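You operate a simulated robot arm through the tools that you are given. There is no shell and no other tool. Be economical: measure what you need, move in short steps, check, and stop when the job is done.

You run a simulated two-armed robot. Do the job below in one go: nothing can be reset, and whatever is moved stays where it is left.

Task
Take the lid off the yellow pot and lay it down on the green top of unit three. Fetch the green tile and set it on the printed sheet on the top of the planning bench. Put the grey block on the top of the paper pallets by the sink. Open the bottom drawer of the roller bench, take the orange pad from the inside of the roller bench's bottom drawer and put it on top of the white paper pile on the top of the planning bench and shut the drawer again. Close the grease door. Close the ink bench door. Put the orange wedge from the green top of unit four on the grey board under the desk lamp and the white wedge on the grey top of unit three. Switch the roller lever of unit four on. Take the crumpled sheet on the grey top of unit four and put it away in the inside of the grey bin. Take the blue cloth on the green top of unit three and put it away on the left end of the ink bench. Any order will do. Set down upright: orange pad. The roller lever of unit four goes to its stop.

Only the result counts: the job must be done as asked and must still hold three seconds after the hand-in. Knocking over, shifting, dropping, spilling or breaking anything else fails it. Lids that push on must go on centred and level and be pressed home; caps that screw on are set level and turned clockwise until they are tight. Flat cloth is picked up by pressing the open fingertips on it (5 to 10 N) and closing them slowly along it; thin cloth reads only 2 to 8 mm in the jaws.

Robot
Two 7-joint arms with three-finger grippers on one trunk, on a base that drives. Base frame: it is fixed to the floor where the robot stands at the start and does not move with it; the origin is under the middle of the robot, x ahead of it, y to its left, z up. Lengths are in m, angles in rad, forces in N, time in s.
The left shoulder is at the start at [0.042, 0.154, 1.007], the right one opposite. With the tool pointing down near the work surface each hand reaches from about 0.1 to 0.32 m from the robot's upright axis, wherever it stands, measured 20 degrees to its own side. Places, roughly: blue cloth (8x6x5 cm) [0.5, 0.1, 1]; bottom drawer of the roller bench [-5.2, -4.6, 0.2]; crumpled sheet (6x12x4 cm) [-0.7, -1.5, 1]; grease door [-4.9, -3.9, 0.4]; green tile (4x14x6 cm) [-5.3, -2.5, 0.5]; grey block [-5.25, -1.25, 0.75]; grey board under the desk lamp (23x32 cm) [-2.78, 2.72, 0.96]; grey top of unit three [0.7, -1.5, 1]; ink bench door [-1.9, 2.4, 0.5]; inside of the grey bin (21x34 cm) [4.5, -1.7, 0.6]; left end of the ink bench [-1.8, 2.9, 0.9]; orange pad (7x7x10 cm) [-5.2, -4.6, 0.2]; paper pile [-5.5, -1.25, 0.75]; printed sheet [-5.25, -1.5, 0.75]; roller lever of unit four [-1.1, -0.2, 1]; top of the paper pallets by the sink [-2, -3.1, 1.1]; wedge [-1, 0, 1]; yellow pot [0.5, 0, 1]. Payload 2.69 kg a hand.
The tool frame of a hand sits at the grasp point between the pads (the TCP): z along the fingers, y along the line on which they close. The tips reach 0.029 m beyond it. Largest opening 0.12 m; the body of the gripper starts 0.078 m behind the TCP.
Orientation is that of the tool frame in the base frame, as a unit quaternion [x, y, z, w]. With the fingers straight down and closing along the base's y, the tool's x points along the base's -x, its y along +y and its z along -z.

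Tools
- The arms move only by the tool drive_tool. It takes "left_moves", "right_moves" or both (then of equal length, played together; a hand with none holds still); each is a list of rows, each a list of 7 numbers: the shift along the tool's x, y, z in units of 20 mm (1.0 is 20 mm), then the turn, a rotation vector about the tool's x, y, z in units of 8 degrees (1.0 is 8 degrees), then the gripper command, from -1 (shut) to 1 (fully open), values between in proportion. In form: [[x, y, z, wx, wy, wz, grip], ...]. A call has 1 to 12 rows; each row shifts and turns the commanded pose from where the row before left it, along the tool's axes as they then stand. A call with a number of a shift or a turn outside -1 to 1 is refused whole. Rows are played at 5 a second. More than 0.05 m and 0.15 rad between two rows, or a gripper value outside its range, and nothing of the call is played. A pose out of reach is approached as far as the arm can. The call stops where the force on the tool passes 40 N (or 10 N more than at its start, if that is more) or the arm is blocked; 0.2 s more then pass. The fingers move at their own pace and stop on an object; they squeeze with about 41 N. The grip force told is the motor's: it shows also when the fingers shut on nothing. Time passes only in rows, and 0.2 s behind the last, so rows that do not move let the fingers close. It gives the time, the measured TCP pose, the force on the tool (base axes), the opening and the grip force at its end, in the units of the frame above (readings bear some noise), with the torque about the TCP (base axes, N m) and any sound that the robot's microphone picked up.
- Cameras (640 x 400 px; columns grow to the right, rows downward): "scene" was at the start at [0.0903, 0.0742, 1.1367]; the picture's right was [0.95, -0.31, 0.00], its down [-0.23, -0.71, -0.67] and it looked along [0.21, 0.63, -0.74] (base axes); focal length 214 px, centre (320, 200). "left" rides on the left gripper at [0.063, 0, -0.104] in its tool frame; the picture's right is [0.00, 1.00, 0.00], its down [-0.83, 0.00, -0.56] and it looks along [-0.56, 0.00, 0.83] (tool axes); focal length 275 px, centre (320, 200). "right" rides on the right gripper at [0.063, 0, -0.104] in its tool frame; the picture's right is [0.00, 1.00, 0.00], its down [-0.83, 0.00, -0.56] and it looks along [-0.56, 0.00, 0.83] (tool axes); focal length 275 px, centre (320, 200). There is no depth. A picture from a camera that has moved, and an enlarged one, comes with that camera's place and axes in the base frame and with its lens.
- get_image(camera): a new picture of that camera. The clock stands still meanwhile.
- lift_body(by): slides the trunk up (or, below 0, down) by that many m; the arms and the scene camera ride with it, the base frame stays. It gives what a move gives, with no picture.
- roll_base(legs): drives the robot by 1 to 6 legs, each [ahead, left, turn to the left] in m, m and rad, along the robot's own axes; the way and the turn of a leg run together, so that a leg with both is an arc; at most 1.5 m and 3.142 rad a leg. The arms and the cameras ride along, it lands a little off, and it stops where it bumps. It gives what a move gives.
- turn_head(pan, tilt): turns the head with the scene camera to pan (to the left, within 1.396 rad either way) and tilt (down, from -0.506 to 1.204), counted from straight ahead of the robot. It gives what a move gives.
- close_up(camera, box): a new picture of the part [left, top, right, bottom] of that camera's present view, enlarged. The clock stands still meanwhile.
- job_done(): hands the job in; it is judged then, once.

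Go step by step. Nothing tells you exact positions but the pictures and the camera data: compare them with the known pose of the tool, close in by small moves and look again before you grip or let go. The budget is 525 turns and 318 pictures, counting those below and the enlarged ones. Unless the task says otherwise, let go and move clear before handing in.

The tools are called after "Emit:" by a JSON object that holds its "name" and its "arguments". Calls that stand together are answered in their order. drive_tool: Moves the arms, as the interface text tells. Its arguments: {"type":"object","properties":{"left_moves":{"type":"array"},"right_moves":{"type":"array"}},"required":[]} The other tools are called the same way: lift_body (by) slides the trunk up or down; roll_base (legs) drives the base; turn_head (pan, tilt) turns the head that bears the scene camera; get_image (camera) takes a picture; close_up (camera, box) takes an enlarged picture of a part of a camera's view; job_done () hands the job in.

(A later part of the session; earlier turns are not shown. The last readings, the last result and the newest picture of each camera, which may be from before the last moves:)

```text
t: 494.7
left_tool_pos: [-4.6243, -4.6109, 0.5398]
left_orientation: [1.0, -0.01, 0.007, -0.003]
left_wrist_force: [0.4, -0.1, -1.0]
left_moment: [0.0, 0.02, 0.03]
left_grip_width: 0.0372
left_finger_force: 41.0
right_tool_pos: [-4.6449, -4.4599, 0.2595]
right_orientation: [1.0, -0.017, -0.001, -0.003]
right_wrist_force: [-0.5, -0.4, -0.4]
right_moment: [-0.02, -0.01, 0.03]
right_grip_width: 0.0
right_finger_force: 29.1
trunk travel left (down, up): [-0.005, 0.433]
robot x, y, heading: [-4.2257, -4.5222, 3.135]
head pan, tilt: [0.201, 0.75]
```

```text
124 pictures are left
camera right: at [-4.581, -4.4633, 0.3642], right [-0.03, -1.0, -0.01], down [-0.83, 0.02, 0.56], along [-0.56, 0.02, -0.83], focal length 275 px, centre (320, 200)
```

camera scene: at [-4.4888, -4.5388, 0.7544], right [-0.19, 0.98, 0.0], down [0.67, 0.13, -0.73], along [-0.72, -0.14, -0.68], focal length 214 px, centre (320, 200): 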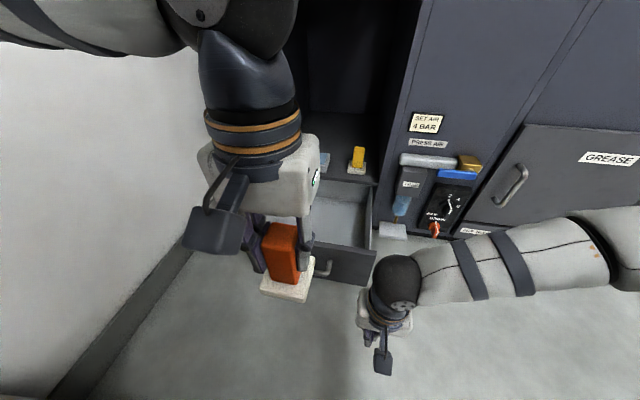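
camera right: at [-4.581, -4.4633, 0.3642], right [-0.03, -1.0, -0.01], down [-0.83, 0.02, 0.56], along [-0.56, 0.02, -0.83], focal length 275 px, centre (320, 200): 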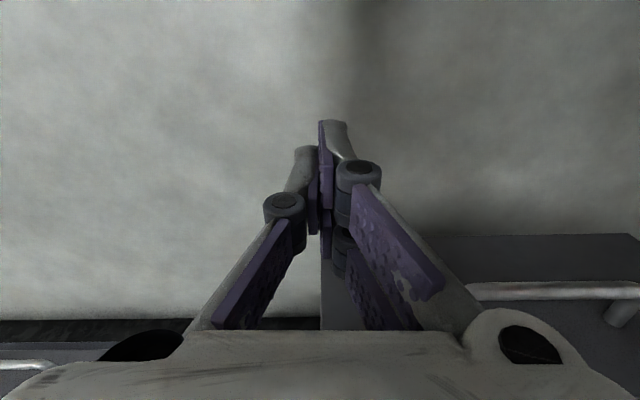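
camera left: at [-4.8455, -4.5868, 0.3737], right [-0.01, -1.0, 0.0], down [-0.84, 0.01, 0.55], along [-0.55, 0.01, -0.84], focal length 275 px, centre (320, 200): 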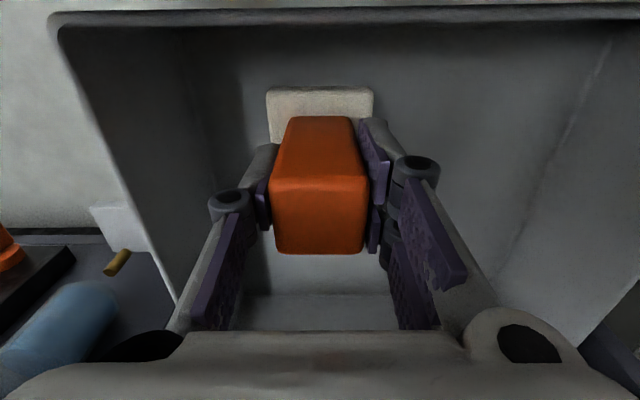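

Emit:
{"name": "drive_tool", "arguments": {"left_moves": [[0, 1, -1, 0, 0, 0, -1], [0, 1, -1, 0, 0, 0, -1], [0, 0.5, -1, 0, 0, 0, -1], [0, 0, -1, 0, 0, 0, -1], [0, 0, 0, 0, 0, 0, -1]], "right_moves": [[0, 0, 0, 0, 0, 0, -1], [0, 0, 0, 0, 0, 0, -1], [0, 1, 0, 0, 0, 0, -1], [0, 1, 0, 0, 0, 0, -1], [0, 1, 0, 0, 0, 0, -1]]}}

Emit:
{"name": "roll_base", "arguments": {"legs": [[0.13, 0, 0]]}}

Emit:
{"name": "get_image", "arguments": {"camera": "right"}}

Emit:
{"name": "get_image", "arguments": {"camera": "scene"}}

```text
t: 495.9
left_tool_pos: [-4.6285, -4.6601, 0.6189]
left_orientation: [1.0, -0.008, 0.006, -0.001]
left_wrist_force: [-0.6, 0.3, -1.2]
left_moment: [-0.01, 0.04, 0.01]
left_grip_width: 0.0373
left_finger_force: 41.1
right_tool_pos: [-4.6465, -4.5228, 0.2606]
right_orientation: [1.0, -0.017, -0.001, -0.003]
right_wrist_force: [-0.7, 0.5, -0.3]
right_moment: [-0.04, -0.01, -0.01]
right_grip_width: 0.0001
right_finger_force: 28.5
trunk travel left (down, up): [-0.005, 0.433]
robot x, y, heading: [-4.227, -4.5248, 3.132]
head pan, tilt: [0.201, 0.75]
```

```text
t: 497.2
left_tool_pos: [-4.7616, -4.6611, 0.6185]
left_orientation: [1.0, -0.008, 0.006, -0.001]
left_wrist_force: [-0.3, 0.1, -0.7]
left_moment: [0.0, -0.01, -0.02]
left_grip_width: 0.0371
left_finger_force: 41.1
right_tool_pos: [-4.778, -4.522, 0.261]
right_orientation: [1.0, -0.016, -0.002, -0.002]
right_wrist_force: [0.6, -0.1, -1.0]
right_moment: [0.04, -0.01, -0.01]
right_grip_width: 0.0
right_finger_force: 28.5
trunk travel left (down, up): [-0.005, 0.433]
robot x, y, heading: [-4.3597, -4.5262, 3.134]
head pan, tilt: [0.201, 0.75]
```

```text
123 pictures are left
camera right: at [-4.7149, -4.5251, 0.3651], right [-0.03, -1.0, -0.01], down [-0.83, 0.02, 0.56], along [-0.56, 0.02, -0.83], focal length 275 px, centre (320, 200)
```

right: 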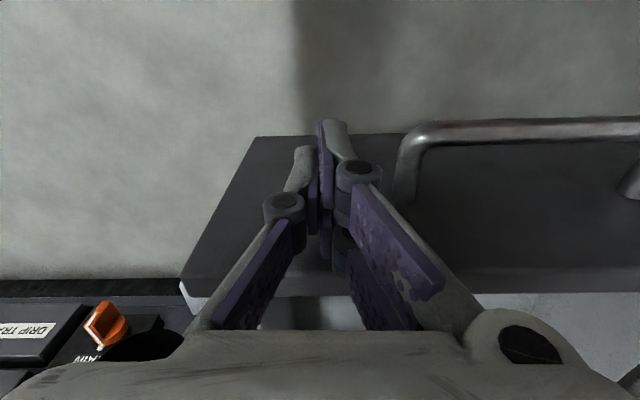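

```text
122 pictures are left
camera scene: at [-4.6218, -4.5386, 0.7544], right [-0.2, 0.98, 0.0], down [0.67, 0.13, -0.73], along [-0.72, -0.14, -0.68], focal length 214 px, centre (320, 200)
```

scene: 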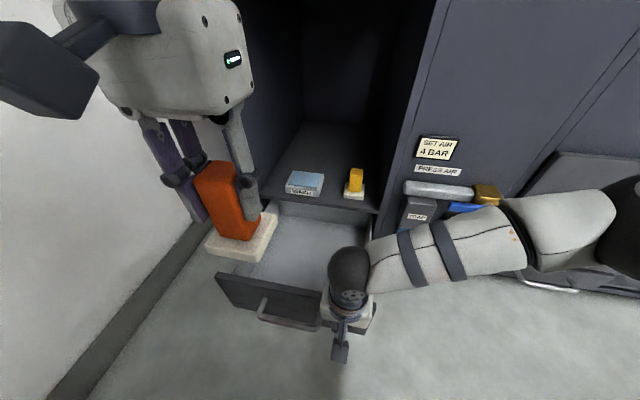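

Emit:
{"name": "drive_tool", "arguments": {"right_moves": [[0, 0, 0, 0, -1, 0, -1], [0, 0, 0, 0, -1, 0, -1], [0, 0, 0, 0, -1, 0, -1], [0, 0, 0, 0, -1, 0, -1], [0, 0, 0, 0, -1, 0, -1]]}}

Emit:
{"name": "get_image", "arguments": {"camera": "scene"}}

```text
t: 498.4
left_tool_pos: [-4.7616, -4.6594, 0.6183]
left_orientation: [1.0, -0.007, 0.007, -0.003]
left_wrist_force: [-0.3, -0.6, -0.6]
left_moment: [-0.01, 0.03, 0.02]
left_grip_width: 0.0371
left_finger_force: 40.9
right_tool_pos: [-4.7782, -4.5235, 0.2612]
right_orientation: [0.939, -0.015, -0.345, -0.008]
right_wrist_force: [0.0, -0.3, -0.6]
right_moment: [-0.02, 0.02, -0.03]
right_grip_width: 0.0001
right_finger_force: 28.3
trunk travel left (down, up): [-0.005, 0.433]
robot x, y, heading: [-4.358, -4.5218, 3.133]
head pan, tilt: [0.201, 0.75]
```

```text
121 pictures are left
camera scene: at [-4.6219, -4.5386, 0.7544], right [-0.2, 0.98, 0.0], down [0.67, 0.13, -0.73], along [-0.72, -0.14, -0.68], focal length 214 px, centre (320, 200)
```

scene: 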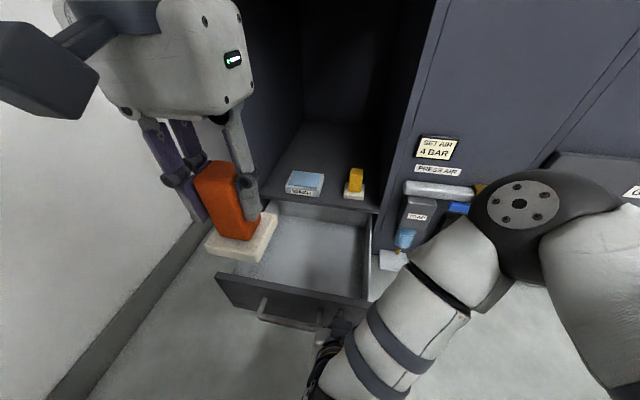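

Emit:
{"name": "roll_base", "arguments": {"legs": [[0.12, 0, 0]]}}

Emit:
{"name": "get_image", "arguments": {"camera": "scene"}}

```text
t: 499.6
left_tool_pos: [-4.8851, -4.6582, 0.6177]
left_orientation: [1.0, -0.009, 0.007, -0.001]
left_wrist_force: [-0.2, 0.0, -0.7]
left_moment: [0.03, 0.01, 0.01]
left_grip_width: 0.0372
left_finger_force: 41.2
right_tool_pos: [-4.9015, -4.5206, 0.2602]
right_orientation: [0.939, -0.016, -0.344, -0.009]
right_wrist_force: [0.8, 0.0, 0.7]
right_moment: [-0.01, 0.0, -0.01]
right_grip_width: 0.0002
right_finger_force: 27.9
trunk travel left (down, up): [-0.005, 0.433]
robot x, y, heading: [-4.4794, -4.5221, 3.132]
head pan, tilt: [0.201, 0.75]
```

```text
120 pictures are left
camera scene: at [-4.7442, -4.5371, 0.7544], right [-0.19, 0.98, 0.0], down [0.67, 0.13, -0.73], along [-0.72, -0.14, -0.68], focal length 214 px, centre (320, 200)
```

scene: 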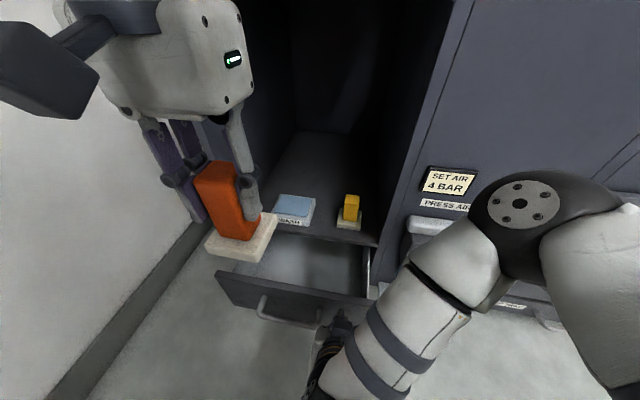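

Emit:
{"name": "drive_tool", "arguments": {"right_moves": [[-0.7, 0, 0.58, 0, 0, 0, -1], [-0.7, 0, 0.58, 0, 0, 0, -1], [-0.7, 0, 0.58, 0, 0, 0, -1], [-0.7, 0, 0.58, 0, 0, 0, -1], [-0.7, 0, 0.58, 0, 0, 0, -1]]}}

Emit:
{"name": "get_image", "arguments": {"camera": "scene"}}

```text
t: 500.8
left_tool_pos: [-4.8836, -4.6585, 0.6191]
left_orientation: [1.0, -0.01, 0.006, -0.002]
left_wrist_force: [0.4, 0.0, -1.1]
left_moment: [0.01, 0.06, 0.01]
left_grip_width: 0.0371
left_finger_force: 41.1
right_tool_pos: [-4.9933, -4.5175, 0.262]
right_orientation: [0.938, -0.016, -0.345, -0.009]
right_wrist_force: [-0.3, -0.4, 0.2]
right_moment: [0.0, 0.03, 0.01]
right_grip_width: 0.0
right_finger_force: 28.3
trunk travel left (down, up): [-0.005, 0.433]
robot x, y, heading: [-4.4781, -4.5256, 3.132]
head pan, tilt: [0.201, 0.75]
```

```text
119 pictures are left
camera scene: at [-4.7443, -4.5371, 0.7544], right [-0.19, 0.98, 0.0], down [0.67, 0.13, -0.73], along [-0.72, -0.14, -0.68], focal length 214 px, centre (320, 200)
```

scene: 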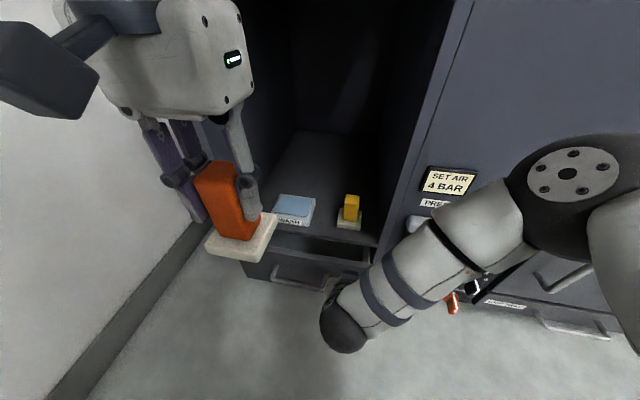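

Emit:
{"name": "drive_tool", "arguments": {"right_moves": [[-0.6, 0, 0.5, 0, 0, 0, -1], [-0.6, 0, 0.5, 0, 0, 0, -1], [-0.6, 0, 0.5, 0, 0, 0, -1], [-0.6, 0, 0.5, 0, 0, 0, -1], [-0.5, 0, 0.4, 0, 0, 0, -1]]}}

Emit:
{"name": "get_image", "arguments": {"camera": "scene"}}

```text
t: 501.8
left_tool_pos: [-4.8844, -4.6584, 0.6184]
left_orientation: [1.0, -0.01, 0.006, -0.002]
left_wrist_force: [0.2, 0.5, -1.0]
left_moment: [0.01, -0.01, -0.04]
left_grip_width: 0.037
left_finger_force: 41.1
right_tool_pos: [-5.0386, -4.5168, 0.2587]
right_orientation: [0.942, -0.014, -0.336, -0.008]
right_wrist_force: [2.9, -0.6, -0.6]
right_moment: [-0.01, -0.06, 0.0]
right_grip_width: 0.0
right_finger_force: 29.0
trunk travel left (down, up): [-0.005, 0.433]
robot x, y, heading: [-4.4814, -4.5203, 3.135]
head pan, tilt: [0.201, 0.75]
stopped in row 4 (right hand): the force on the tool passed its limit at 46 N (the readings are from after the stop); the commanded pose is now the measured one
```

```text
118 pictures are left
camera scene: at [-4.7439, -4.5369, 0.7543], right [-0.19, 0.98, 0.0], down [0.67, 0.13, -0.73], along [-0.72, -0.14, -0.68], focal length 214 px, centre (320, 200)
```

scene: 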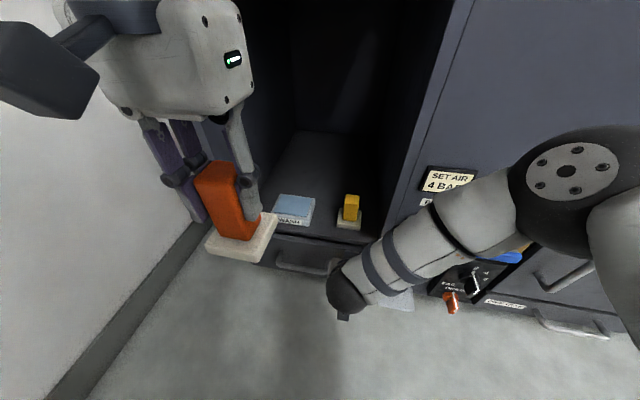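

Emit:
{"name": "roll_base", "arguments": {"legs": [[-0.2, 0, 0]]}}

Emit:
{"name": "drive_tool", "arguments": {"right_moves": [[0, 0, -1, 0, 1, 0, -1], [0, 0, -1, 0, 1, 0, -1], [0, 0, -1, 0, 1, 0, -1], [0, 0, -1, 0, 1, 0, -1], [0, 0, -1, 0, 1, 0, -1], [0, 0, -1, 0, 0, 0, -1], [0, 0, -1, 0, 0, 0, -1], [0, 0, -1, 0, 0, 0, -1]]}}

Emit:
{"name": "get_image", "arguments": {"camera": "scene"}}

```text
t: 503.4
left_tool_pos: [-4.6897, -4.6584, 0.6178]
left_orientation: [1.0, -0.011, 0.007, -0.001]
left_wrist_force: [-0.4, 0.0, -1.6]
left_moment: [0.01, -0.02, 0.0]
left_grip_width: 0.037
left_finger_force: 40.7
right_tool_pos: [-4.8441, -4.5165, 0.2594]
right_orientation: [0.941, -0.016, -0.337, -0.009]
right_wrist_force: [0.0, -0.4, 0.6]
right_moment: [0.02, -0.01, 0.01]
right_grip_width: 0.0002
right_finger_force: 27.9
trunk travel left (down, up): [-0.005, 0.433]
robot x, y, heading: [-4.2881, -4.526, 3.135]
head pan, tilt: [0.201, 0.75]
```

```text
t: 505.1
left_tool_pos: [-4.6891, -4.659, 0.6188]
left_orientation: [1.0, -0.01, 0.007, -0.002]
left_wrist_force: [0.4, 0.5, -0.9]
left_moment: [0.01, 0.01, -0.02]
left_grip_width: 0.0368
left_finger_force: 41.4
right_tool_pos: [-4.8047, -4.5192, 0.4067]
right_orientation: [1.0, -0.018, 0.007, -0.002]
right_wrist_force: [-0.5, 0.8, 0.3]
right_moment: [0.0, -0.01, 0.01]
right_grip_width: 0.0
right_finger_force: 28.4
trunk travel left (down, up): [-0.005, 0.433]
robot x, y, heading: [-4.289, -4.5238, 3.13]
head pan, tilt: [0.201, 0.75]
```

```text
117 pictures are left
camera scene: at [-4.5492, -4.5379, 0.7544], right [-0.19, 0.98, 0.0], down [0.67, 0.13, -0.73], along [-0.72, -0.14, -0.68], focal length 214 px, centre (320, 200)
```

scene: 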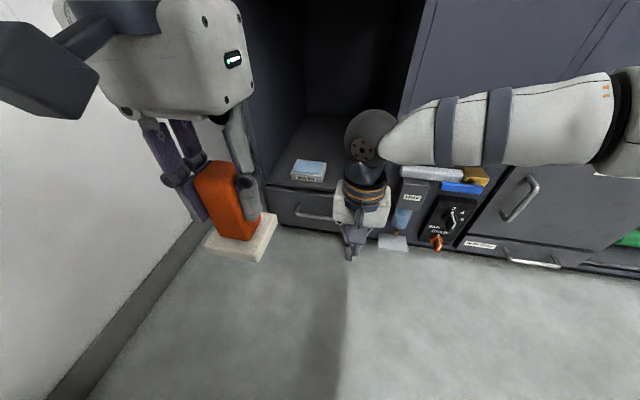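

Emit:
{"name": "roll_base", "arguments": {"legs": [[0.05, -1.4, 0.01], [0, -0.6, 0]]}}

Emit:
{"name": "turn_head", "arguments": {"pan": 0, "tilt": 0.35}}

Emit:
{"name": "get_image", "arguments": {"camera": "scene"}}

```text
t: 520.7
left_tool_pos: [-4.7558, -2.6848, 0.6176]
left_orientation: [1.0, 0.017, 0.006, -0.002]
left_wrist_force: [-0.1, 0.0, -1.2]
left_moment: [0.03, 0.01, -0.02]
left_grip_width: 0.037
left_finger_force: 41.0
right_tool_pos: [-4.8791, -2.5523, 0.4067]
right_orientation: [1.0, 0.009, 0.004, -0.004]
right_wrist_force: [-0.4, -0.4, -0.4]
right_moment: [0.0, -0.01, -0.02]
right_grip_width: 0.0002
right_finger_force: 28.5
trunk travel left (down, up): [-0.005, 0.433]
robot x, y, heading: [-4.3576, -2.5283, -3.097]
head pan, tilt: [0.201, 0.75]
```

```text
t: 521.6
left_tool_pos: [-4.7552, -2.6857, 0.6183]
left_orientation: [1.0, 0.016, 0.006, -0.002]
left_wrist_force: [-0.8, 0.0, -1.5]
left_moment: [0.02, 0.02, 0.01]
left_grip_width: 0.0372
left_finger_force: 41.0
right_tool_pos: [-4.8791, -2.552, 0.4052]
right_orientation: [1.0, 0.009, 0.006, -0.003]
right_wrist_force: [0.1, -0.2, -0.4]
right_moment: [-0.04, 0.02, -0.01]
right_grip_width: 0.0
right_finger_force: 28.8
trunk travel left (down, up): [-0.005, 0.433]
robot x, y, heading: [-4.3622, -2.5247, -3.096]
head pan, tilt: [0.0, 0.351]
```

```text
116 pictures are left
camera scene: at [-4.635, -2.5406, 0.79], right [-0.04, 1.0, 0.0], down [0.34, 0.02, -0.94], along [-0.94, -0.04, -0.34], focal length 214 px, centre (320, 200)
```

scene: 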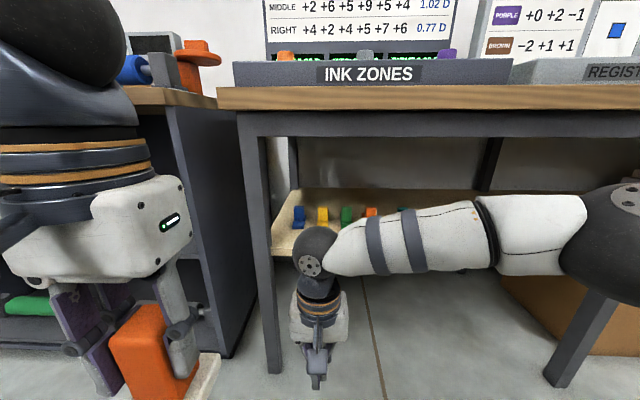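

I'm in front of the INK ZONES table; small tiles stand on its lower shelf (z≈0.5), green at y≈-2.49. I tilt the right hand forward to look in.

Emit:
{"name": "roll_base", "arguments": {"legs": [[0, 0, -0.045]]}}

Emit:
{"name": "drive_tool", "arguments": {"left_moves": [[1, 0, 0, 0, 0, 0, -1], [1, 0, 0, 0, 0, 0, -1], [1, 0, 0, 0, 0, 0, -1], [1, 0, 0, 0, 0, 0, -1], [0, 0, 0, 0, 0, 0, -1], [0, 0, 0, 0, 0, 0, -1], [0, 0, 0, 0, 0, 0, -1], [0, 0, 0, 0, 0, 0, -1]], "right_moves": [[0, 0, -1, 0, 0, 0, 0], [0, 0, -1, 0, 0, 0, 0], [0, 0, -1, 0, 0, 0, 0], [0, 0, -1, 0, -1, 0, 0], [0, 0, -1, 0, -1, 0, 0], [0, 0, -1, 0, -1, 0, 0], [0, 0, 0, 0, -1, 0, 0], [0, 0, 0, 0, -1, 0, 0]]}}

Emit:
{"name": "get_image", "arguments": {"camera": "right"}}

Emit:
{"name": "get_image", "arguments": {"camera": "scene"}}

```text
t: 522.4
left_tool_pos: [-4.762, -2.6659, 0.6184]
left_orientation: [1.0, -0.006, 0.006, -0.003]
left_wrist_force: [-0.1, 0.6, -0.5]
left_moment: [-0.02, -0.01, -0.03]
left_grip_width: 0.0373
left_finger_force: 41.5
right_tool_pos: [-4.8794, -2.5277, 0.4072]
right_orientation: [1.0, -0.015, 0.006, -0.004]
right_wrist_force: [0.4, 0.1, 0.2]
right_moment: [0.01, 0.01, -0.01]
right_grip_width: 0.0
right_finger_force: 29.1
trunk travel left (down, up): [-0.005, 0.433]
robot x, y, heading: [-4.3618, -2.5285, 3.137]
head pan, tilt: [0.0, 0.351]
```

```text
t: 524.2
left_tool_pos: [-4.6816, -2.6666, 0.6187]
left_orientation: [1.0, -0.006, 0.006, -0.003]
left_wrist_force: [0.3, 0.5, -0.4]
left_moment: [-0.02, -0.01, 0.0]
left_grip_width: 0.0374
left_finger_force: 40.9
right_tool_pos: [-4.8739, -2.5292, 0.5265]
right_orientation: [0.941, -0.013, -0.337, -0.008]
right_wrist_force: [0.0, 1.0, -0.8]
right_moment: [-0.02, -0.04, -0.01]
right_grip_width: 0.06
right_finger_force: 0.1
trunk travel left (down, up): [-0.005, 0.433]
robot x, y, heading: [-4.3591, -2.5293, 3.137]
head pan, tilt: [0.0, 0.351]
```

```text
115 pictures are left
camera right: at [-4.7581, -2.5332, 0.5671], right [-0.03, -1.0, -0.01], down [-0.29, 0.0, 0.96], along [-0.96, 0.03, -0.29], focal length 275 px, centre (320, 200)
```

right: 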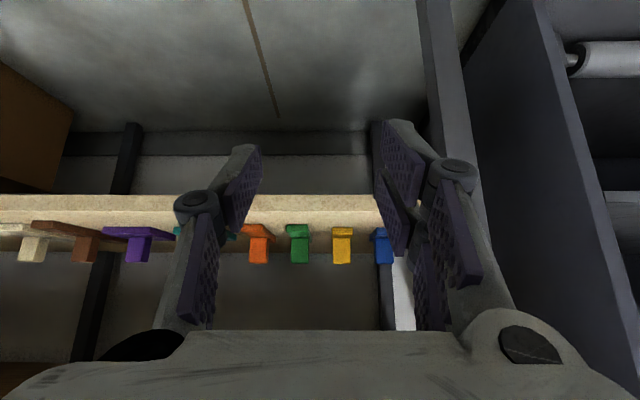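

```text
114 pictures are left
camera scene: at [-4.6353, -2.5279, 0.79], right [0.0, 1.0, 0.0], down [0.34, 0.0, -0.94], along [-0.94, 0.0, -0.34], focal length 214 px, centre (320, 200)
```

scene: 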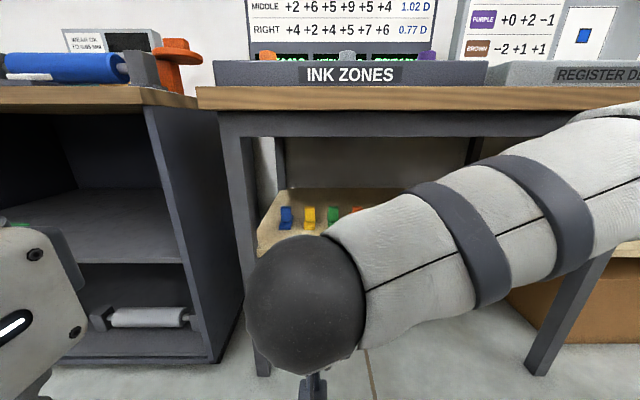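

Emit:
{"name": "close_up", "arguments": {"camera": "right", "box": [230, 190, 400, 290]}}

Emit:
{"name": "close_up", "arguments": {"camera": "scene", "box": [240, 170, 400, 260]}}

```text
3.76 times, centred on (315, 240) of right
camera zoom: at [-4.7581, -2.5332, 0.5671], right [-0.03, -1.0, -0.01], down [-0.29, 0.0, 0.96], along [-0.96, 0.03, -0.29], focal length 1036 px, centre (339, 49)
```

zoom: 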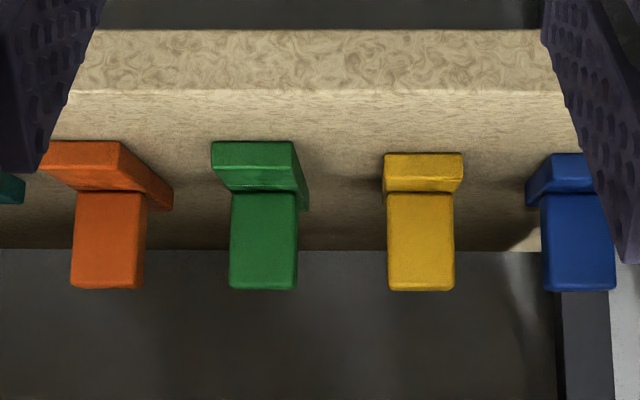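

```text
4.00 times, centred on (320, 215) of scene
camera zoom: at [-4.6353, -2.5279, 0.79], right [0.0, 1.0, 0.0], down [0.34, 0.0, -0.94], along [-0.94, 0.0, -0.34], focal length 858 px, centre (320, 140)
```

zoom: 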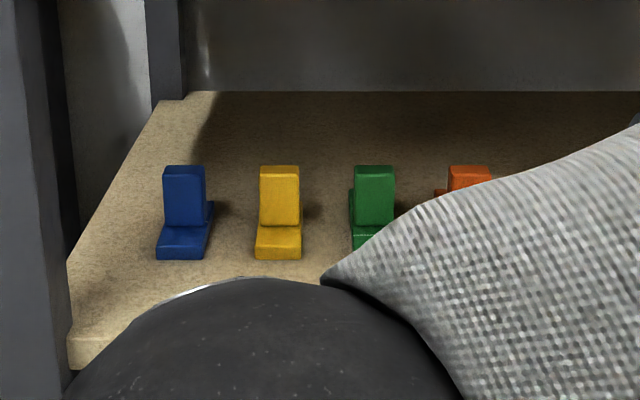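

The green tile has an upright handle block at about (-5.268,-2.485), z 0.49–0.534. I tilt the hand further so it fits under the table.

Emit:
{"name": "drive_tool", "arguments": {"right_moves": [[0, 0, 0, 0, -1, 0, 0.2], [0, 0, 0, 0, -1, 0, 0.2], [0, -0.7, 0, 0, -1, 0, 0.2], [0, -0.7, 0, 0, -0.3, 0, 0.2], [0, -0.7, 0, 0, 0, 0, 0.2]]}}

Emit:
{"name": "roll_base", "arguments": {"legs": [[0.2, 0, 0]]}}

Emit:
{"name": "get_image", "arguments": {"camera": "right"}}

Emit:
{"name": "get_image", "arguments": {"camera": "scene"}}

```text
t: 525.4
left_tool_pos: [-4.6824, -2.6669, 0.6192]
left_orientation: [1.0, -0.006, 0.006, -0.003]
left_wrist_force: [-0.5, -0.6, -0.2]
left_moment: [0.01, -0.02, 0.0]
left_grip_width: 0.0374
left_finger_force: 40.4
right_tool_pos: [-4.8712, -2.4873, 0.5278]
right_orientation: [0.839, -0.011, -0.544, -0.01]
right_wrist_force: [0.3, -1.1, 0.0]
right_moment: [-0.01, 0.0, 0.01]
right_grip_width: 0.0722
right_finger_force: 0.1
trunk travel left (down, up): [-0.005, 0.433]
robot x, y, heading: [-4.3598, -2.5266, 3.139]
head pan, tilt: [0.0, 0.351]
```

```text
t: 527.0
left_tool_pos: [-4.8816, -2.6671, 0.6192]
left_orientation: [1.0, -0.006, 0.006, -0.002]
left_wrist_force: [-0.5, -0.3, -1.0]
left_moment: [-0.01, 0.02, -0.01]
left_grip_width: 0.037
left_finger_force: 41.0
right_tool_pos: [-5.0716, -2.4902, 0.5272]
right_orientation: [0.84, -0.009, -0.543, -0.009]
right_wrist_force: [-0.5, -0.2, -0.4]
right_moment: [0.03, 0.01, -0.03]
right_grip_width: 0.0719
right_finger_force: 0.1
trunk travel left (down, up): [-0.005, 0.433]
robot x, y, heading: [-4.5632, -2.5274, -3.138]
head pan, tilt: [0.0, 0.351]
```

```text
111 pictures are left
camera right: at [-4.9498, -2.4926, 0.5126], right [-0.02, -1.0, -0.01], down [0.17, -0.01, 0.99], along [-0.99, 0.02, 0.17], focal length 275 px, centre (320, 200)
```

right: 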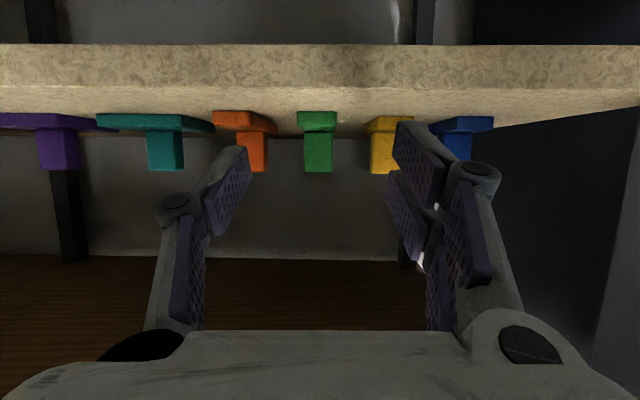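

```text
110 pictures are left
camera scene: at [-4.8348, -2.5288, 0.7901], right [0.0, 1.0, 0.0], down [0.34, 0.0, -0.94], along [-0.94, 0.0, -0.34], focal length 214 px, centre (320, 200)
```

scene: 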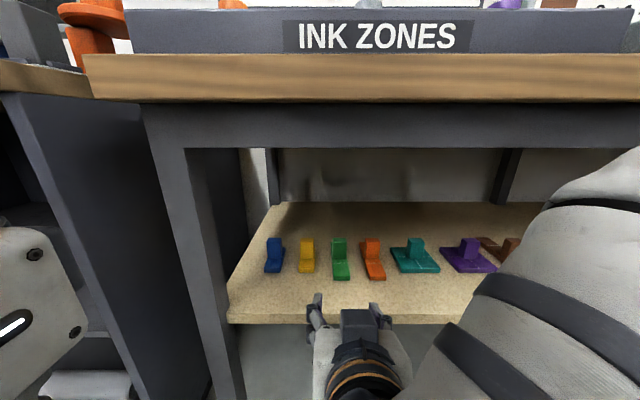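

Emit:
{"name": "drive_tool", "arguments": {"right_moves": [[0, -0.2, 0, 0, 0.65, 0, 0.2], [-0.485, 0, 0.875, 0, 0, 0, 0.2], [-0.485, 0, 0.875, 0, 0, 0, 0.2], [-0.485, 0, 0.875, 0, 0, 0, 0.2], [-0.485, 0, 0.875, 0, 0, 0, 0.2], [-0.485, 0, 0.875, 0, 0, 0, 0.2], [-0.485, 0, 0.875, 0, 0, 0, 0.2]]}}

Emit:
{"name": "get_image", "arguments": {"camera": "right"}}

Emit:
{"name": "get_image", "arguments": {"camera": "scene"}}

```text
t: 528.6
left_tool_pos: [-4.8809, -2.6674, 0.6186]
left_orientation: [1.0, -0.005, 0.006, -0.003]
left_wrist_force: [0.1, -0.4, 0.0]
left_moment: [0.0, 0.0, 0.01]
left_grip_width: 0.0371
left_finger_force: 41.1
right_tool_pos: [-5.1905, -2.4804, 0.5252]
right_orientation: [0.863, -0.008, -0.505, -0.008]
right_wrist_force: [0.4, -0.6, -1.1]
right_moment: [0.01, 0.02, 0.0]
right_grip_width: 0.072
right_finger_force: 0.1
trunk travel left (down, up): [-0.005, 0.433]
robot x, y, heading: [-4.5599, -2.5289, -3.14]
head pan, tilt: [0.0, 0.351]
```

```text
109 pictures are left
camera right: at [-5.0676, -2.4849, 0.5225], right [-0.02, -1.0, -0.01], down [0.08, -0.01, 1.0], along [-1.0, 0.02, 0.08], focal length 275 px, centre (320, 200)
```

right: 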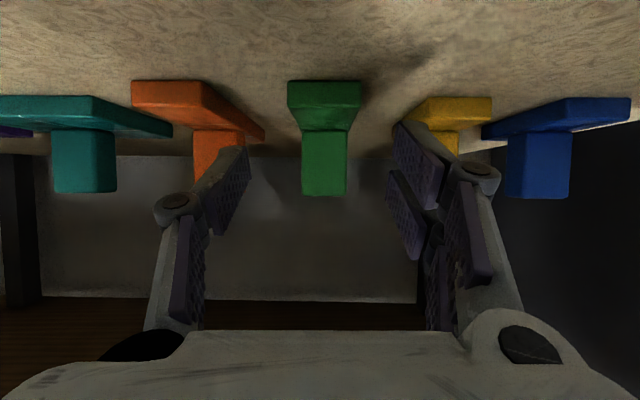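

```text
108 pictures are left
camera scene: at [-4.8348, -2.5288, 0.79], right [0.0, 1.0, 0.0], down [0.34, 0.0, -0.94], along [-0.94, 0.0, -0.34], focal length 214 px, centre (320, 200)
```

scene: 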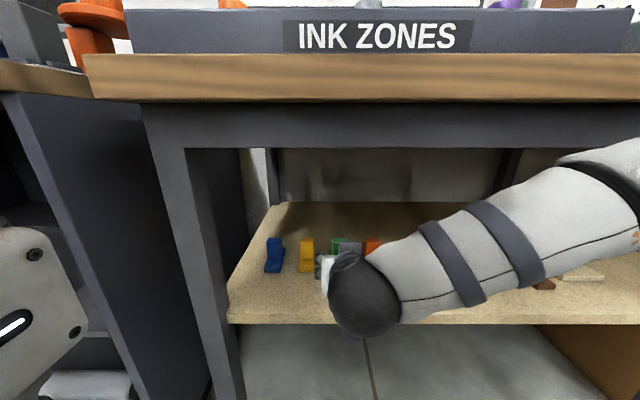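

Emit:
{"name": "drive_tool", "arguments": {"right_moves": [[0, 0.2, 0, 0, 0, 0, -0.25], [-0.47, 0, 0.86, 0, 0, 0, -0.25], [-0.47, 0, 0.86, 0, 0, 0, -0.25], [-0.47, 0, 0.86, 0, 0, 0, -0.25], [-0.4, 0, 0.75, 0, 0, 0, -0.25]]}}

Emit:
{"name": "get_image", "arguments": {"camera": "right"}}

```text
t: 529.8
left_tool_pos: [-4.8798, -2.6679, 0.6177]
left_orientation: [1.0, -0.006, 0.007, -0.003]
left_wrist_force: [-0.2, -0.1, -0.7]
left_moment: [0.02, -0.01, -0.02]
left_grip_width: 0.037
left_finger_force: 41.0
right_tool_pos: [-5.2666, -2.4867, 0.524]
right_orientation: [0.863, -0.009, -0.504, -0.01]
right_wrist_force: [-0.2, -0.3, 0.5]
right_moment: [0.01, -0.01, -0.01]
right_grip_width: 0.0449
right_finger_force: 0.1
trunk travel left (down, up): [-0.005, 0.433]
robot x, y, heading: [-4.5602, -2.5279, -3.142]
head pan, tilt: [0.0, 0.351]
```

```text
107 pictures are left
camera right: at [-5.1444, -2.4894, 0.5215], right [-0.02, -1.0, -0.01], down [0.08, -0.01, 1.0], along [-1.0, 0.02, 0.08], focal length 275 px, centre (320, 200)
```

right: 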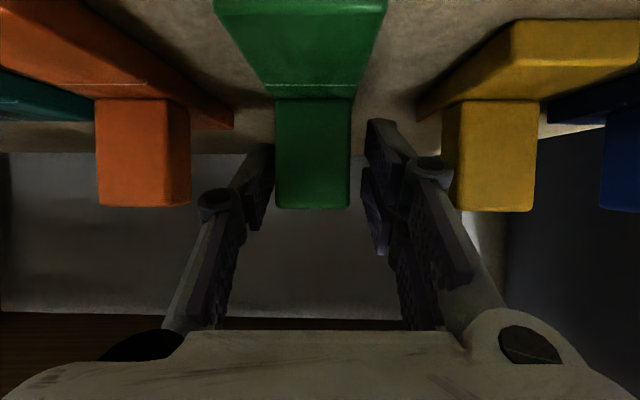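

Emit:
{"name": "drive_tool", "arguments": {"right_moves": [[0, 0.1, 0.1, 0, 0, 0, -0.4], [0, 0, 0, 0, 0, 0, -1], [0, 0, 0, 0, 0, 0, -1], [-0.26, 0, -0.15, 0, 0, 0, -1], [-0.87, 0, -0.49, 0, 0, 0, -1]]}}

Emit:
{"name": "get_image", "arguments": {"camera": "right"}}

```text
t: 531.0
left_tool_pos: [-4.8807, -2.6676, 0.6181]
left_orientation: [1.0, -0.006, 0.007, -0.002]
left_wrist_force: [0.0, -0.2, -1.1]
left_moment: [-0.01, -0.01, 0.03]
left_grip_width: 0.0373
left_finger_force: 41.3
right_tool_pos: [-5.2699, -2.4882, 0.5511]
right_orientation: [0.864, -0.01, -0.503, -0.009]
right_wrist_force: [0.2, 0.2, -0.8]
right_moment: [0.0, -0.02, 0.02]
right_grip_width: 0.0306
right_finger_force: 41.4
trunk travel left (down, up): [-0.005, 0.433]
robot x, y, heading: [-4.5599, -2.5285, -3.136]
head pan, tilt: [0.0, 0.351]
```

```text
106 pictures are left
camera right: at [-5.1474, -2.4902, 0.5473], right [-0.02, -1.0, -0.01], down [0.07, -0.01, 1.0], along [-1.0, 0.02, 0.08], focal length 275 px, centre (320, 200)
```

right: 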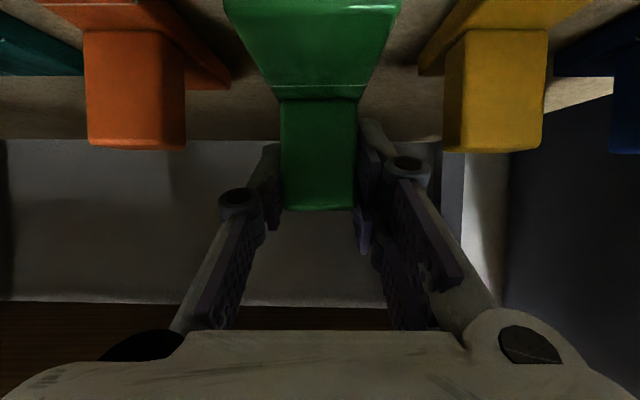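

Emit:
{"name": "roll_base", "arguments": {"legs": [[-0.4, 0, 0]]}}

Emit:
{"name": "get_image", "arguments": {"camera": "right"}}

Emit:
{"name": "get_image", "arguments": {"camera": "scene"}}

```text
t: 533.4
left_tool_pos: [-4.4986, -2.6675, 0.6182]
left_orientation: [1.0, -0.007, 0.007, -0.002]
left_wrist_force: [0.5, 0.2, 0.3]
left_moment: [-0.02, -0.02, 0.0]
left_grip_width: 0.0373
left_finger_force: 41.6
right_tool_pos: [-4.888, -2.4844, 0.5512]
right_orientation: [0.863, -0.01, -0.504, -0.01]
right_wrist_force: [0.1, 0.4, -1.1]
right_moment: [0.03, 0.0, -0.04]
right_grip_width: 0.0304
right_finger_force: 41.5
trunk travel left (down, up): [-0.005, 0.433]
robot x, y, heading: [-4.1774, -2.5283, 3.143]
head pan, tilt: [0.0, 0.351]
```

```text
105 pictures are left
camera right: at [-4.7647, -2.4884, 0.5471], right [-0.03, -1.0, -0.01], down [0.08, -0.01, 1.0], along [-1.0, 0.03, 0.08], focal length 275 px, centre (320, 200)
```

right: 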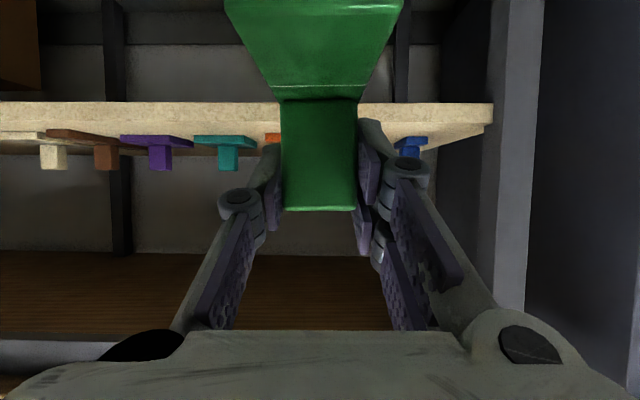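

```text
104 pictures are left
camera scene: at [-4.4524, -2.5279, 0.79], right [0.0, 1.0, 0.0], down [0.34, 0.0, -0.94], along [-0.94, 0.0, -0.34], focal length 214 px, centre (320, 200)
```

scene: 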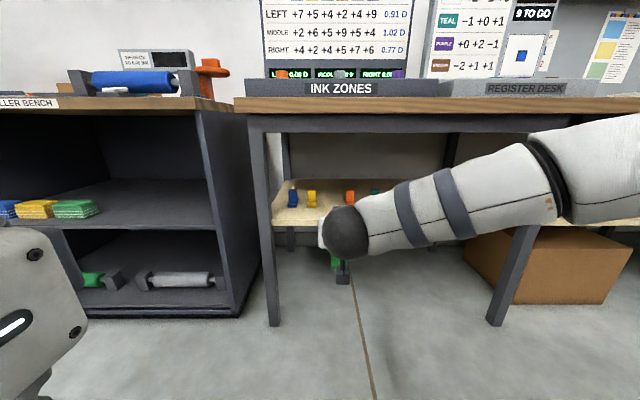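

Emit:
{"name": "lift_body", "arguments": {"by": 0.33}}

Emit:
{"name": "drive_tool", "arguments": {"right_moves": [[0, 0, -0.5, 0, 1, 0, -1], [0, 0, -0.5, 0, 1, 0, -1], [0, 0, -0.5, 0, 1, 0, -1], [0, 0, -0.5, 0, 1, 0, -1], [0, 0, 0, 0, 1, 0, -1], [0, 0, 0, 0, 1, 0, -1], [0, 0, 0, 0, 1, 0, -1], [0, 0, 0, 0, 1, 0, -1]]}}

Emit:
{"name": "turn_head", "arguments": {"pan": -0.5, "tilt": 0.45}}

Emit:
{"name": "get_image", "arguments": {"camera": "scene"}}

```text
t: 536.7
left_tool_pos: [-4.4996, -2.667, 0.9474]
left_orientation: [1.0, -0.006, 0.007, -0.001]
left_wrist_force: [-0.3, 0.1, 0.1]
left_moment: [0.02, -0.04, 0.05]
left_grip_width: 0.0373
left_finger_force: 40.6
right_tool_pos: [-4.8868, -2.484, 0.8798]
right_orientation: [0.864, -0.011, -0.503, -0.01]
right_wrist_force: [-0.9, -0.2, -0.5]
right_moment: [0.02, 0.0, 0.01]
right_grip_width: 0.0306
right_finger_force: 41.6
trunk travel left (down, up): [-0.335, 0.103]
robot x, y, heading: [-4.1786, -2.5282, 3.14]
head pan, tilt: [0.0, 0.351]
```

```text
t: 538.5
left_tool_pos: [-4.4974, -2.6657, 0.9493]
left_orientation: [1.0, -0.006, 0.006, -0.002]
left_wrist_force: [0.1, -0.1, -0.9]
left_moment: [-0.02, 0.0, 0.03]
left_grip_width: 0.0372
left_finger_force: 40.7
right_tool_pos: [-4.7435, -2.4789, 0.8857]
right_orientation: [1.0, -0.014, -0.004, -0.002]
right_wrist_force: [0.7, -0.2, -1.1]
right_moment: [0.01, 0.0, -0.01]
right_grip_width: 0.0302
right_finger_force: 40.9
right hand out of reach, approached as far as the arm can: row 4, 5, 6, 7, 8
trunk travel left (down, up): [-0.335, 0.103]
robot x, y, heading: [-4.1778, -2.5275, 3.137]
head pan, tilt: [0.0, 0.351]
```

```text
t: 539.4
left_tool_pos: [-4.4983, -2.6673, 0.949]
left_orientation: [1.0, -0.006, 0.005, -0.002]
left_wrist_force: [-0.3, 0.1, -1.4]
left_moment: [-0.02, -0.01, -0.01]
left_grip_width: 0.0373
left_finger_force: 40.5
right_tool_pos: [-4.7443, -2.4798, 0.8868]
right_orientation: [1.0, -0.014, -0.006, -0.002]
right_wrist_force: [0.5, -0.3, -1.2]
right_moment: [0.01, 0.0, 0.02]
right_grip_width: 0.0307
right_finger_force: 41.2
trunk travel left (down, up): [-0.335, 0.103]
robot x, y, heading: [-4.177, -2.5252, 3.134]
head pan, tilt: [-0.499, 0.45]
```

```text
103 pictures are left
camera scene: at [-4.3394, -2.4842, 1.1237], right [0.48, 0.88, 0.0], down [0.38, -0.21, -0.9], along [-0.79, 0.43, -0.44], focal length 214 px, centre (320, 200)
```

scene: 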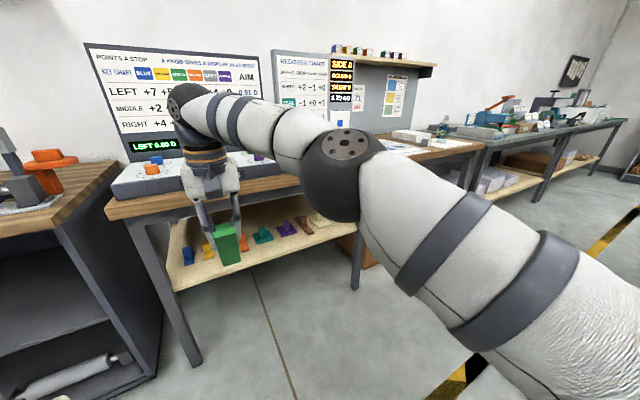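

Emit:
{"name": "drive_tool", "arguments": {"right_moves": [[1, 0, -1, 0, 0, 0, -1], [1, 0, -1, 0, 0, 0, -1], [1, 0, -1, 0, 0, 0, -1], [1, 0, -1, 0, 0, 0, -1], [1, 0, 0, 0, 0, 0, -1], [1, 0, 0, 0, 0, 0, -1]], "left_moves": [[0, 0, -1, 0, 0, 0, -1], [0, 0, -1, 0, 0, 0, -1], [0, 0, 0, 0, 0, 0, -1], [0, 0, 0, 0, 0, 0, -1], [0, 0, 0, 0, 0, 0, -1], [0, 0, 0, 0, 0, 0, -1]]}}

Emit:
{"name": "roll_base", "arguments": {"legs": [[0, -1.0, 0]]}}

Emit:
{"name": "turn_head", "arguments": {"pan": 0, "tilt": 0.5}}

Emit:
{"name": "get_image", "arguments": {"camera": "scene"}}

```text
t: 540.8
left_tool_pos: [-4.4995, -2.6666, 0.9882]
left_orientation: [1.0, -0.006, 0.005, -0.003]
left_wrist_force: [0.1, -1.1, -0.8]
left_moment: [0.0, 0.03, 0.02]
left_grip_width: 0.0373
left_finger_force: 40.7
right_tool_pos: [-4.6238, -2.4833, 0.9644]
right_orientation: [1.0, -0.014, -0.005, -0.002]
right_wrist_force: [-0.2, -0.2, -0.6]
right_moment: [0.01, 0.02, 0.0]
right_grip_width: 0.0309
right_finger_force: 41.1
trunk travel left (down, up): [-0.335, 0.103]
robot x, y, heading: [-4.1762, -2.5254, 3.14]
head pan, tilt: [-0.499, 0.45]
```

```text
t: 543.7
left_tool_pos: [-4.5007, -2.4714, 0.9884]
left_orientation: [1.0, -0.01, 0.008, -0.002]
left_wrist_force: [0.1, -0.5, -0.8]
left_moment: [0.07, 0.01, 0.05]
left_grip_width: 0.0372
left_finger_force: 40.8
right_tool_pos: [-4.6254, -2.2851, 0.9631]
right_orientation: [1.0, -0.016, -0.004, -0.003]
right_wrist_force: [-0.5, -0.1, -0.6]
right_moment: [0.07, -0.01, -0.04]
right_grip_width: 0.0307
right_finger_force: 40.6
trunk travel left (down, up): [-0.335, 0.103]
robot x, y, heading: [-4.1801, -2.3331, 3.136]
head pan, tilt: [-0.499, 0.45]
stopped in leg 1: the robot was blocked; the commanded pose is now the measured one
```

```text
t: 544.6
left_tool_pos: [-4.5004, -2.4699, 0.9874]
left_orientation: [1.0, -0.01, 0.006, -0.002]
left_wrist_force: [-0.2, 0.9, -0.8]
left_moment: [0.02, 0.03, -0.01]
left_grip_width: 0.0372
left_finger_force: 41.1
right_tool_pos: [-4.6241, -2.2841, 0.9626]
right_orientation: [1.0, -0.019, -0.004, -0.003]
right_wrist_force: [0.0, 0.2, -0.8]
right_moment: [0.01, 0.0, 0.0]
right_grip_width: 0.0307
right_finger_force: 41.0
trunk travel left (down, up): [-0.335, 0.103]
robot x, y, heading: [-4.1812, -2.3317, 3.134]
head pan, tilt: [0.0, 0.499]
```

```text
102 pictures are left
camera scene: at [-4.3508, -2.331, 1.1192], right [0.01, 1.0, 0.0], down [0.48, 0.0, -0.88], along [-0.88, 0.01, -0.48], focal length 214 px, centre (320, 200)
```

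scene: 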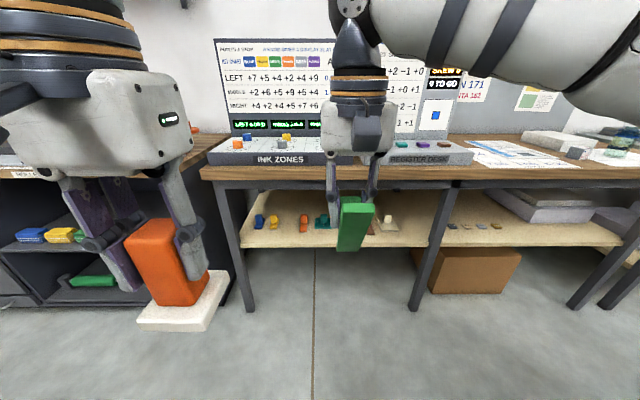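

Emit:
{"name": "roll_base", "arguments": {"legs": [[0, 0.04, 0], [0.28, 0, 0], [0, -0.85, 0]]}}

Emit:
{"name": "get_image", "arguments": {"camera": "scene"}}

```text
t: 553.8
left_tool_pos: [-4.7629, -1.6252, 0.9879]
left_orientation: [1.0, -0.023, 0.007, -0.002]
left_wrist_force: [0.3, -0.1, -1.8]
left_moment: [-0.01, 0.03, -0.01]
left_grip_width: 0.0369
left_finger_force: 40.7
right_tool_pos: [-4.8824, -1.4391, 0.9639]
right_orientation: [1.0, -0.03, -0.004, -0.003]
right_wrist_force: [0.5, -0.3, -0.6]
right_moment: [0.01, 0.03, 0.01]
right_grip_width: 0.0307
right_finger_force: 40.7
trunk travel left (down, up): [-0.335, 0.103]
robot x, y, heading: [-4.4396, -1.4953, 3.106]
head pan, tilt: [0.0, 0.499]
```

```text
101 pictures are left
camera scene: at [-4.6106, -1.4918, 1.1192], right [0.03, 1.0, 0.0], down [0.48, -0.01, -0.88], along [-0.88, 0.03, -0.48], focal length 214 px, centre (320, 200)
```

scene: 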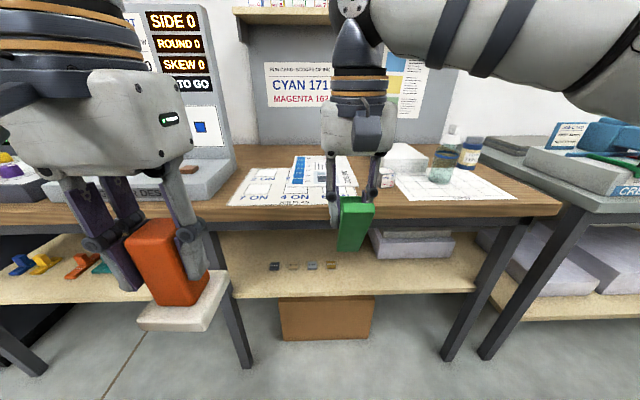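

Emit:
{"name": "close_up", "arguments": {"camera": "scene", "box": [200, 110, 560, 230]}}

Emit:
{"name": "close_up", "arguments": {"camera": "scene", "box": [220, 130, 360, 230]}}

```text
1.78 times, centred on (380, 170) of scene
camera zoom: at [-4.6106, -1.4918, 1.1192], right [0.03, 1.0, 0.0], down [0.48, -0.01, -0.88], along [-0.88, 0.03, -0.48], focal length 381 px, centre (213, 253)
```

zoom: 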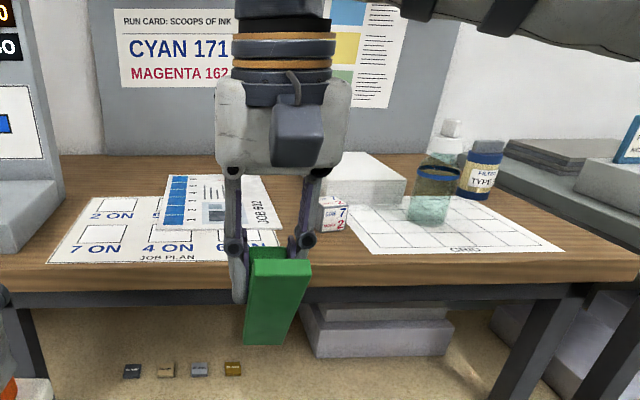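

```text
4.00 times, centred on (290, 180) of scene
camera zoom: at [-4.6106, -1.4918, 1.1192], right [0.03, 1.0, 0.0], down [0.48, -0.01, -0.88], along [-0.88, 0.03, -0.48], focal length 858 px, centre (440, 280)
```

zoom: 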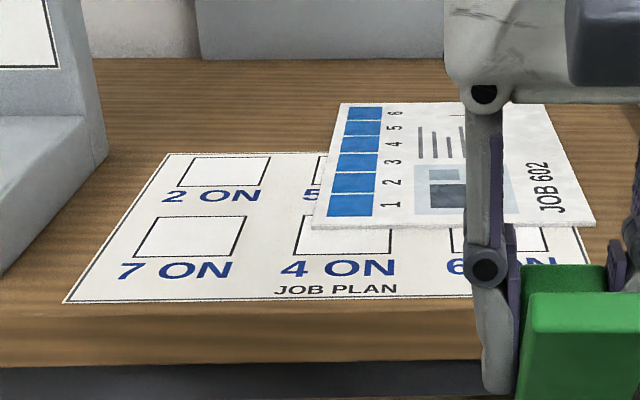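

The planning bench shows a JOB PLAN sheet with the printed JOB 602 sheet on it, a small pale cube and a white paper pile. I tilt the right hand so the tile is level again.

Emit:
{"name": "roll_base", "arguments": {"legs": [[-0.05, 0, 0.035]]}}

Emit:
{"name": "drive_tool", "arguments": {"right_moves": [[0, 0, 0, 0, -1, 0, -1], [0, 0, 0, 0, -1, 0, -1], [0, 0, 0, 0, -1, 0, -1], [0, 0, 0, 0, -1, 0, -1], [0, 0, 0, 0, -1, 0, -1], [0, 0, 0, 0, -1, 0, -1], [0, 0, 0, 0, -1, 0, -1], [0, 0, 0, 0, -0.55, 0, -1]]}}

Emit:
{"name": "get_image", "arguments": {"camera": "scene"}}

```text
t: 554.7
left_tool_pos: [-4.7069, -1.6383, 0.9876]
left_orientation: [1.0, -0.005, 0.006, -0.002]
left_wrist_force: [0.5, -0.4, -1.0]
left_moment: [0.0, 0.04, -0.03]
left_grip_width: 0.037
left_finger_force: 41.3
right_tool_pos: [-4.8336, -1.4539, 0.964]
right_orientation: [1.0, -0.013, -0.006, -0.002]
right_wrist_force: [0.2, 0.1, -1.8]
right_moment: [0.0, 0.02, 0.0]
right_grip_width: 0.0304
right_finger_force: 41.2
trunk travel left (down, up): [-0.335, 0.103]
robot x, y, heading: [-4.3859, -1.4966, -3.137]
head pan, tilt: [0.0, 0.499]
```

```text
t: 556.5
left_tool_pos: [-4.7083, -1.6377, 0.9878]
left_orientation: [1.0, -0.005, 0.006, -0.001]
left_wrist_force: [-0.2, -0.8, -0.9]
left_moment: [0.0, -0.01, 0.01]
left_grip_width: 0.037
left_finger_force: 41.2
right_tool_pos: [-4.8342, -1.4535, 0.9649]
right_orientation: [0.861, -0.009, -0.508, -0.009]
right_wrist_force: [0.1, -0.3, -1.0]
right_moment: [0.02, -0.02, -0.04]
right_grip_width: 0.0307
right_finger_force: 41.6
trunk travel left (down, up): [-0.335, 0.103]
robot x, y, heading: [-4.3818, -1.4946, -3.141]
head pan, tilt: [0.0, 0.499]
```

```text
98 pictures are left
camera scene: at [-4.5598, -1.4985, 1.1192], right [0.0, 1.0, 0.0], down [0.48, 0.0, -0.88], along [-0.88, 0.0, -0.48], focal length 214 px, centre (320, 200)
```

scene: 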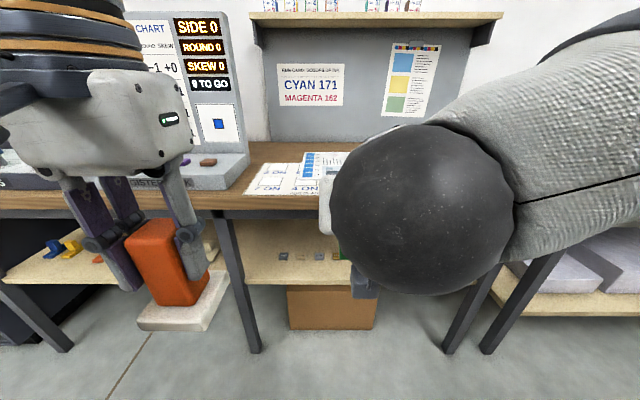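

Emit:
{"name": "roll_base", "arguments": {"legs": [[0.33, 0, 0]]}}

Emit:
{"name": "get_image", "arguments": {"camera": "right"}}

Emit:
{"name": "get_image", "arguments": {"camera": "scene"}}

```text
t: 558.7
left_tool_pos: [-5.0407, -1.6389, 0.9881]
left_orientation: [1.0, -0.005, 0.006, -0.002]
left_wrist_force: [-0.2, -0.3, -1.2]
left_moment: [0.01, -0.04, 0.0]
left_grip_width: 0.037
left_finger_force: 40.7
right_tool_pos: [-5.1674, -1.4561, 0.9647]
right_orientation: [0.862, -0.01, -0.506, -0.01]
right_wrist_force: [-0.8, -0.1, -1.3]
right_moment: [0.0, -0.04, 0.03]
right_grip_width: 0.0305
right_finger_force: 40.7
trunk travel left (down, up): [-0.335, 0.103]
robot x, y, heading: [-4.7172, -1.497, -3.14]
head pan, tilt: [0.0, 0.499]
```

```text
97 pictures are left
camera right: at [-5.0452, -1.4582, 0.9602], right [-0.02, -1.0, -0.01], down [0.08, -0.01, 1.0], along [-1.0, 0.02, 0.08], focal length 275 px, centre (320, 200)
```

right: 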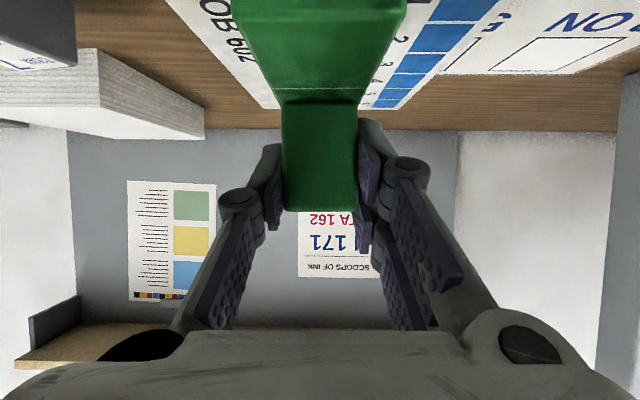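

```text
96 pictures are left
camera scene: at [-4.8923, -1.4994, 1.1191], right [0.0, 1.0, 0.0], down [0.48, 0.0, -0.88], along [-0.88, 0.0, -0.48], focal length 214 px, centre (320, 200)
```

scene: 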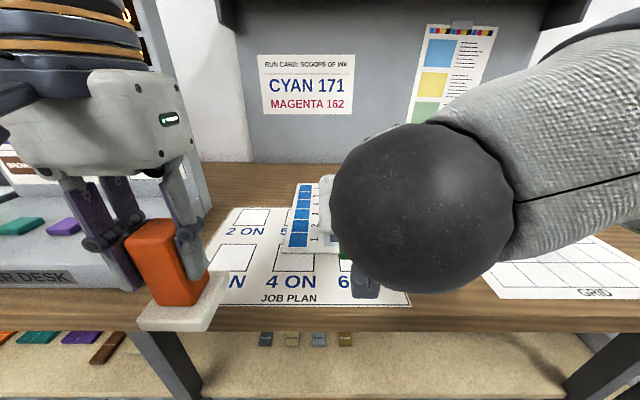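

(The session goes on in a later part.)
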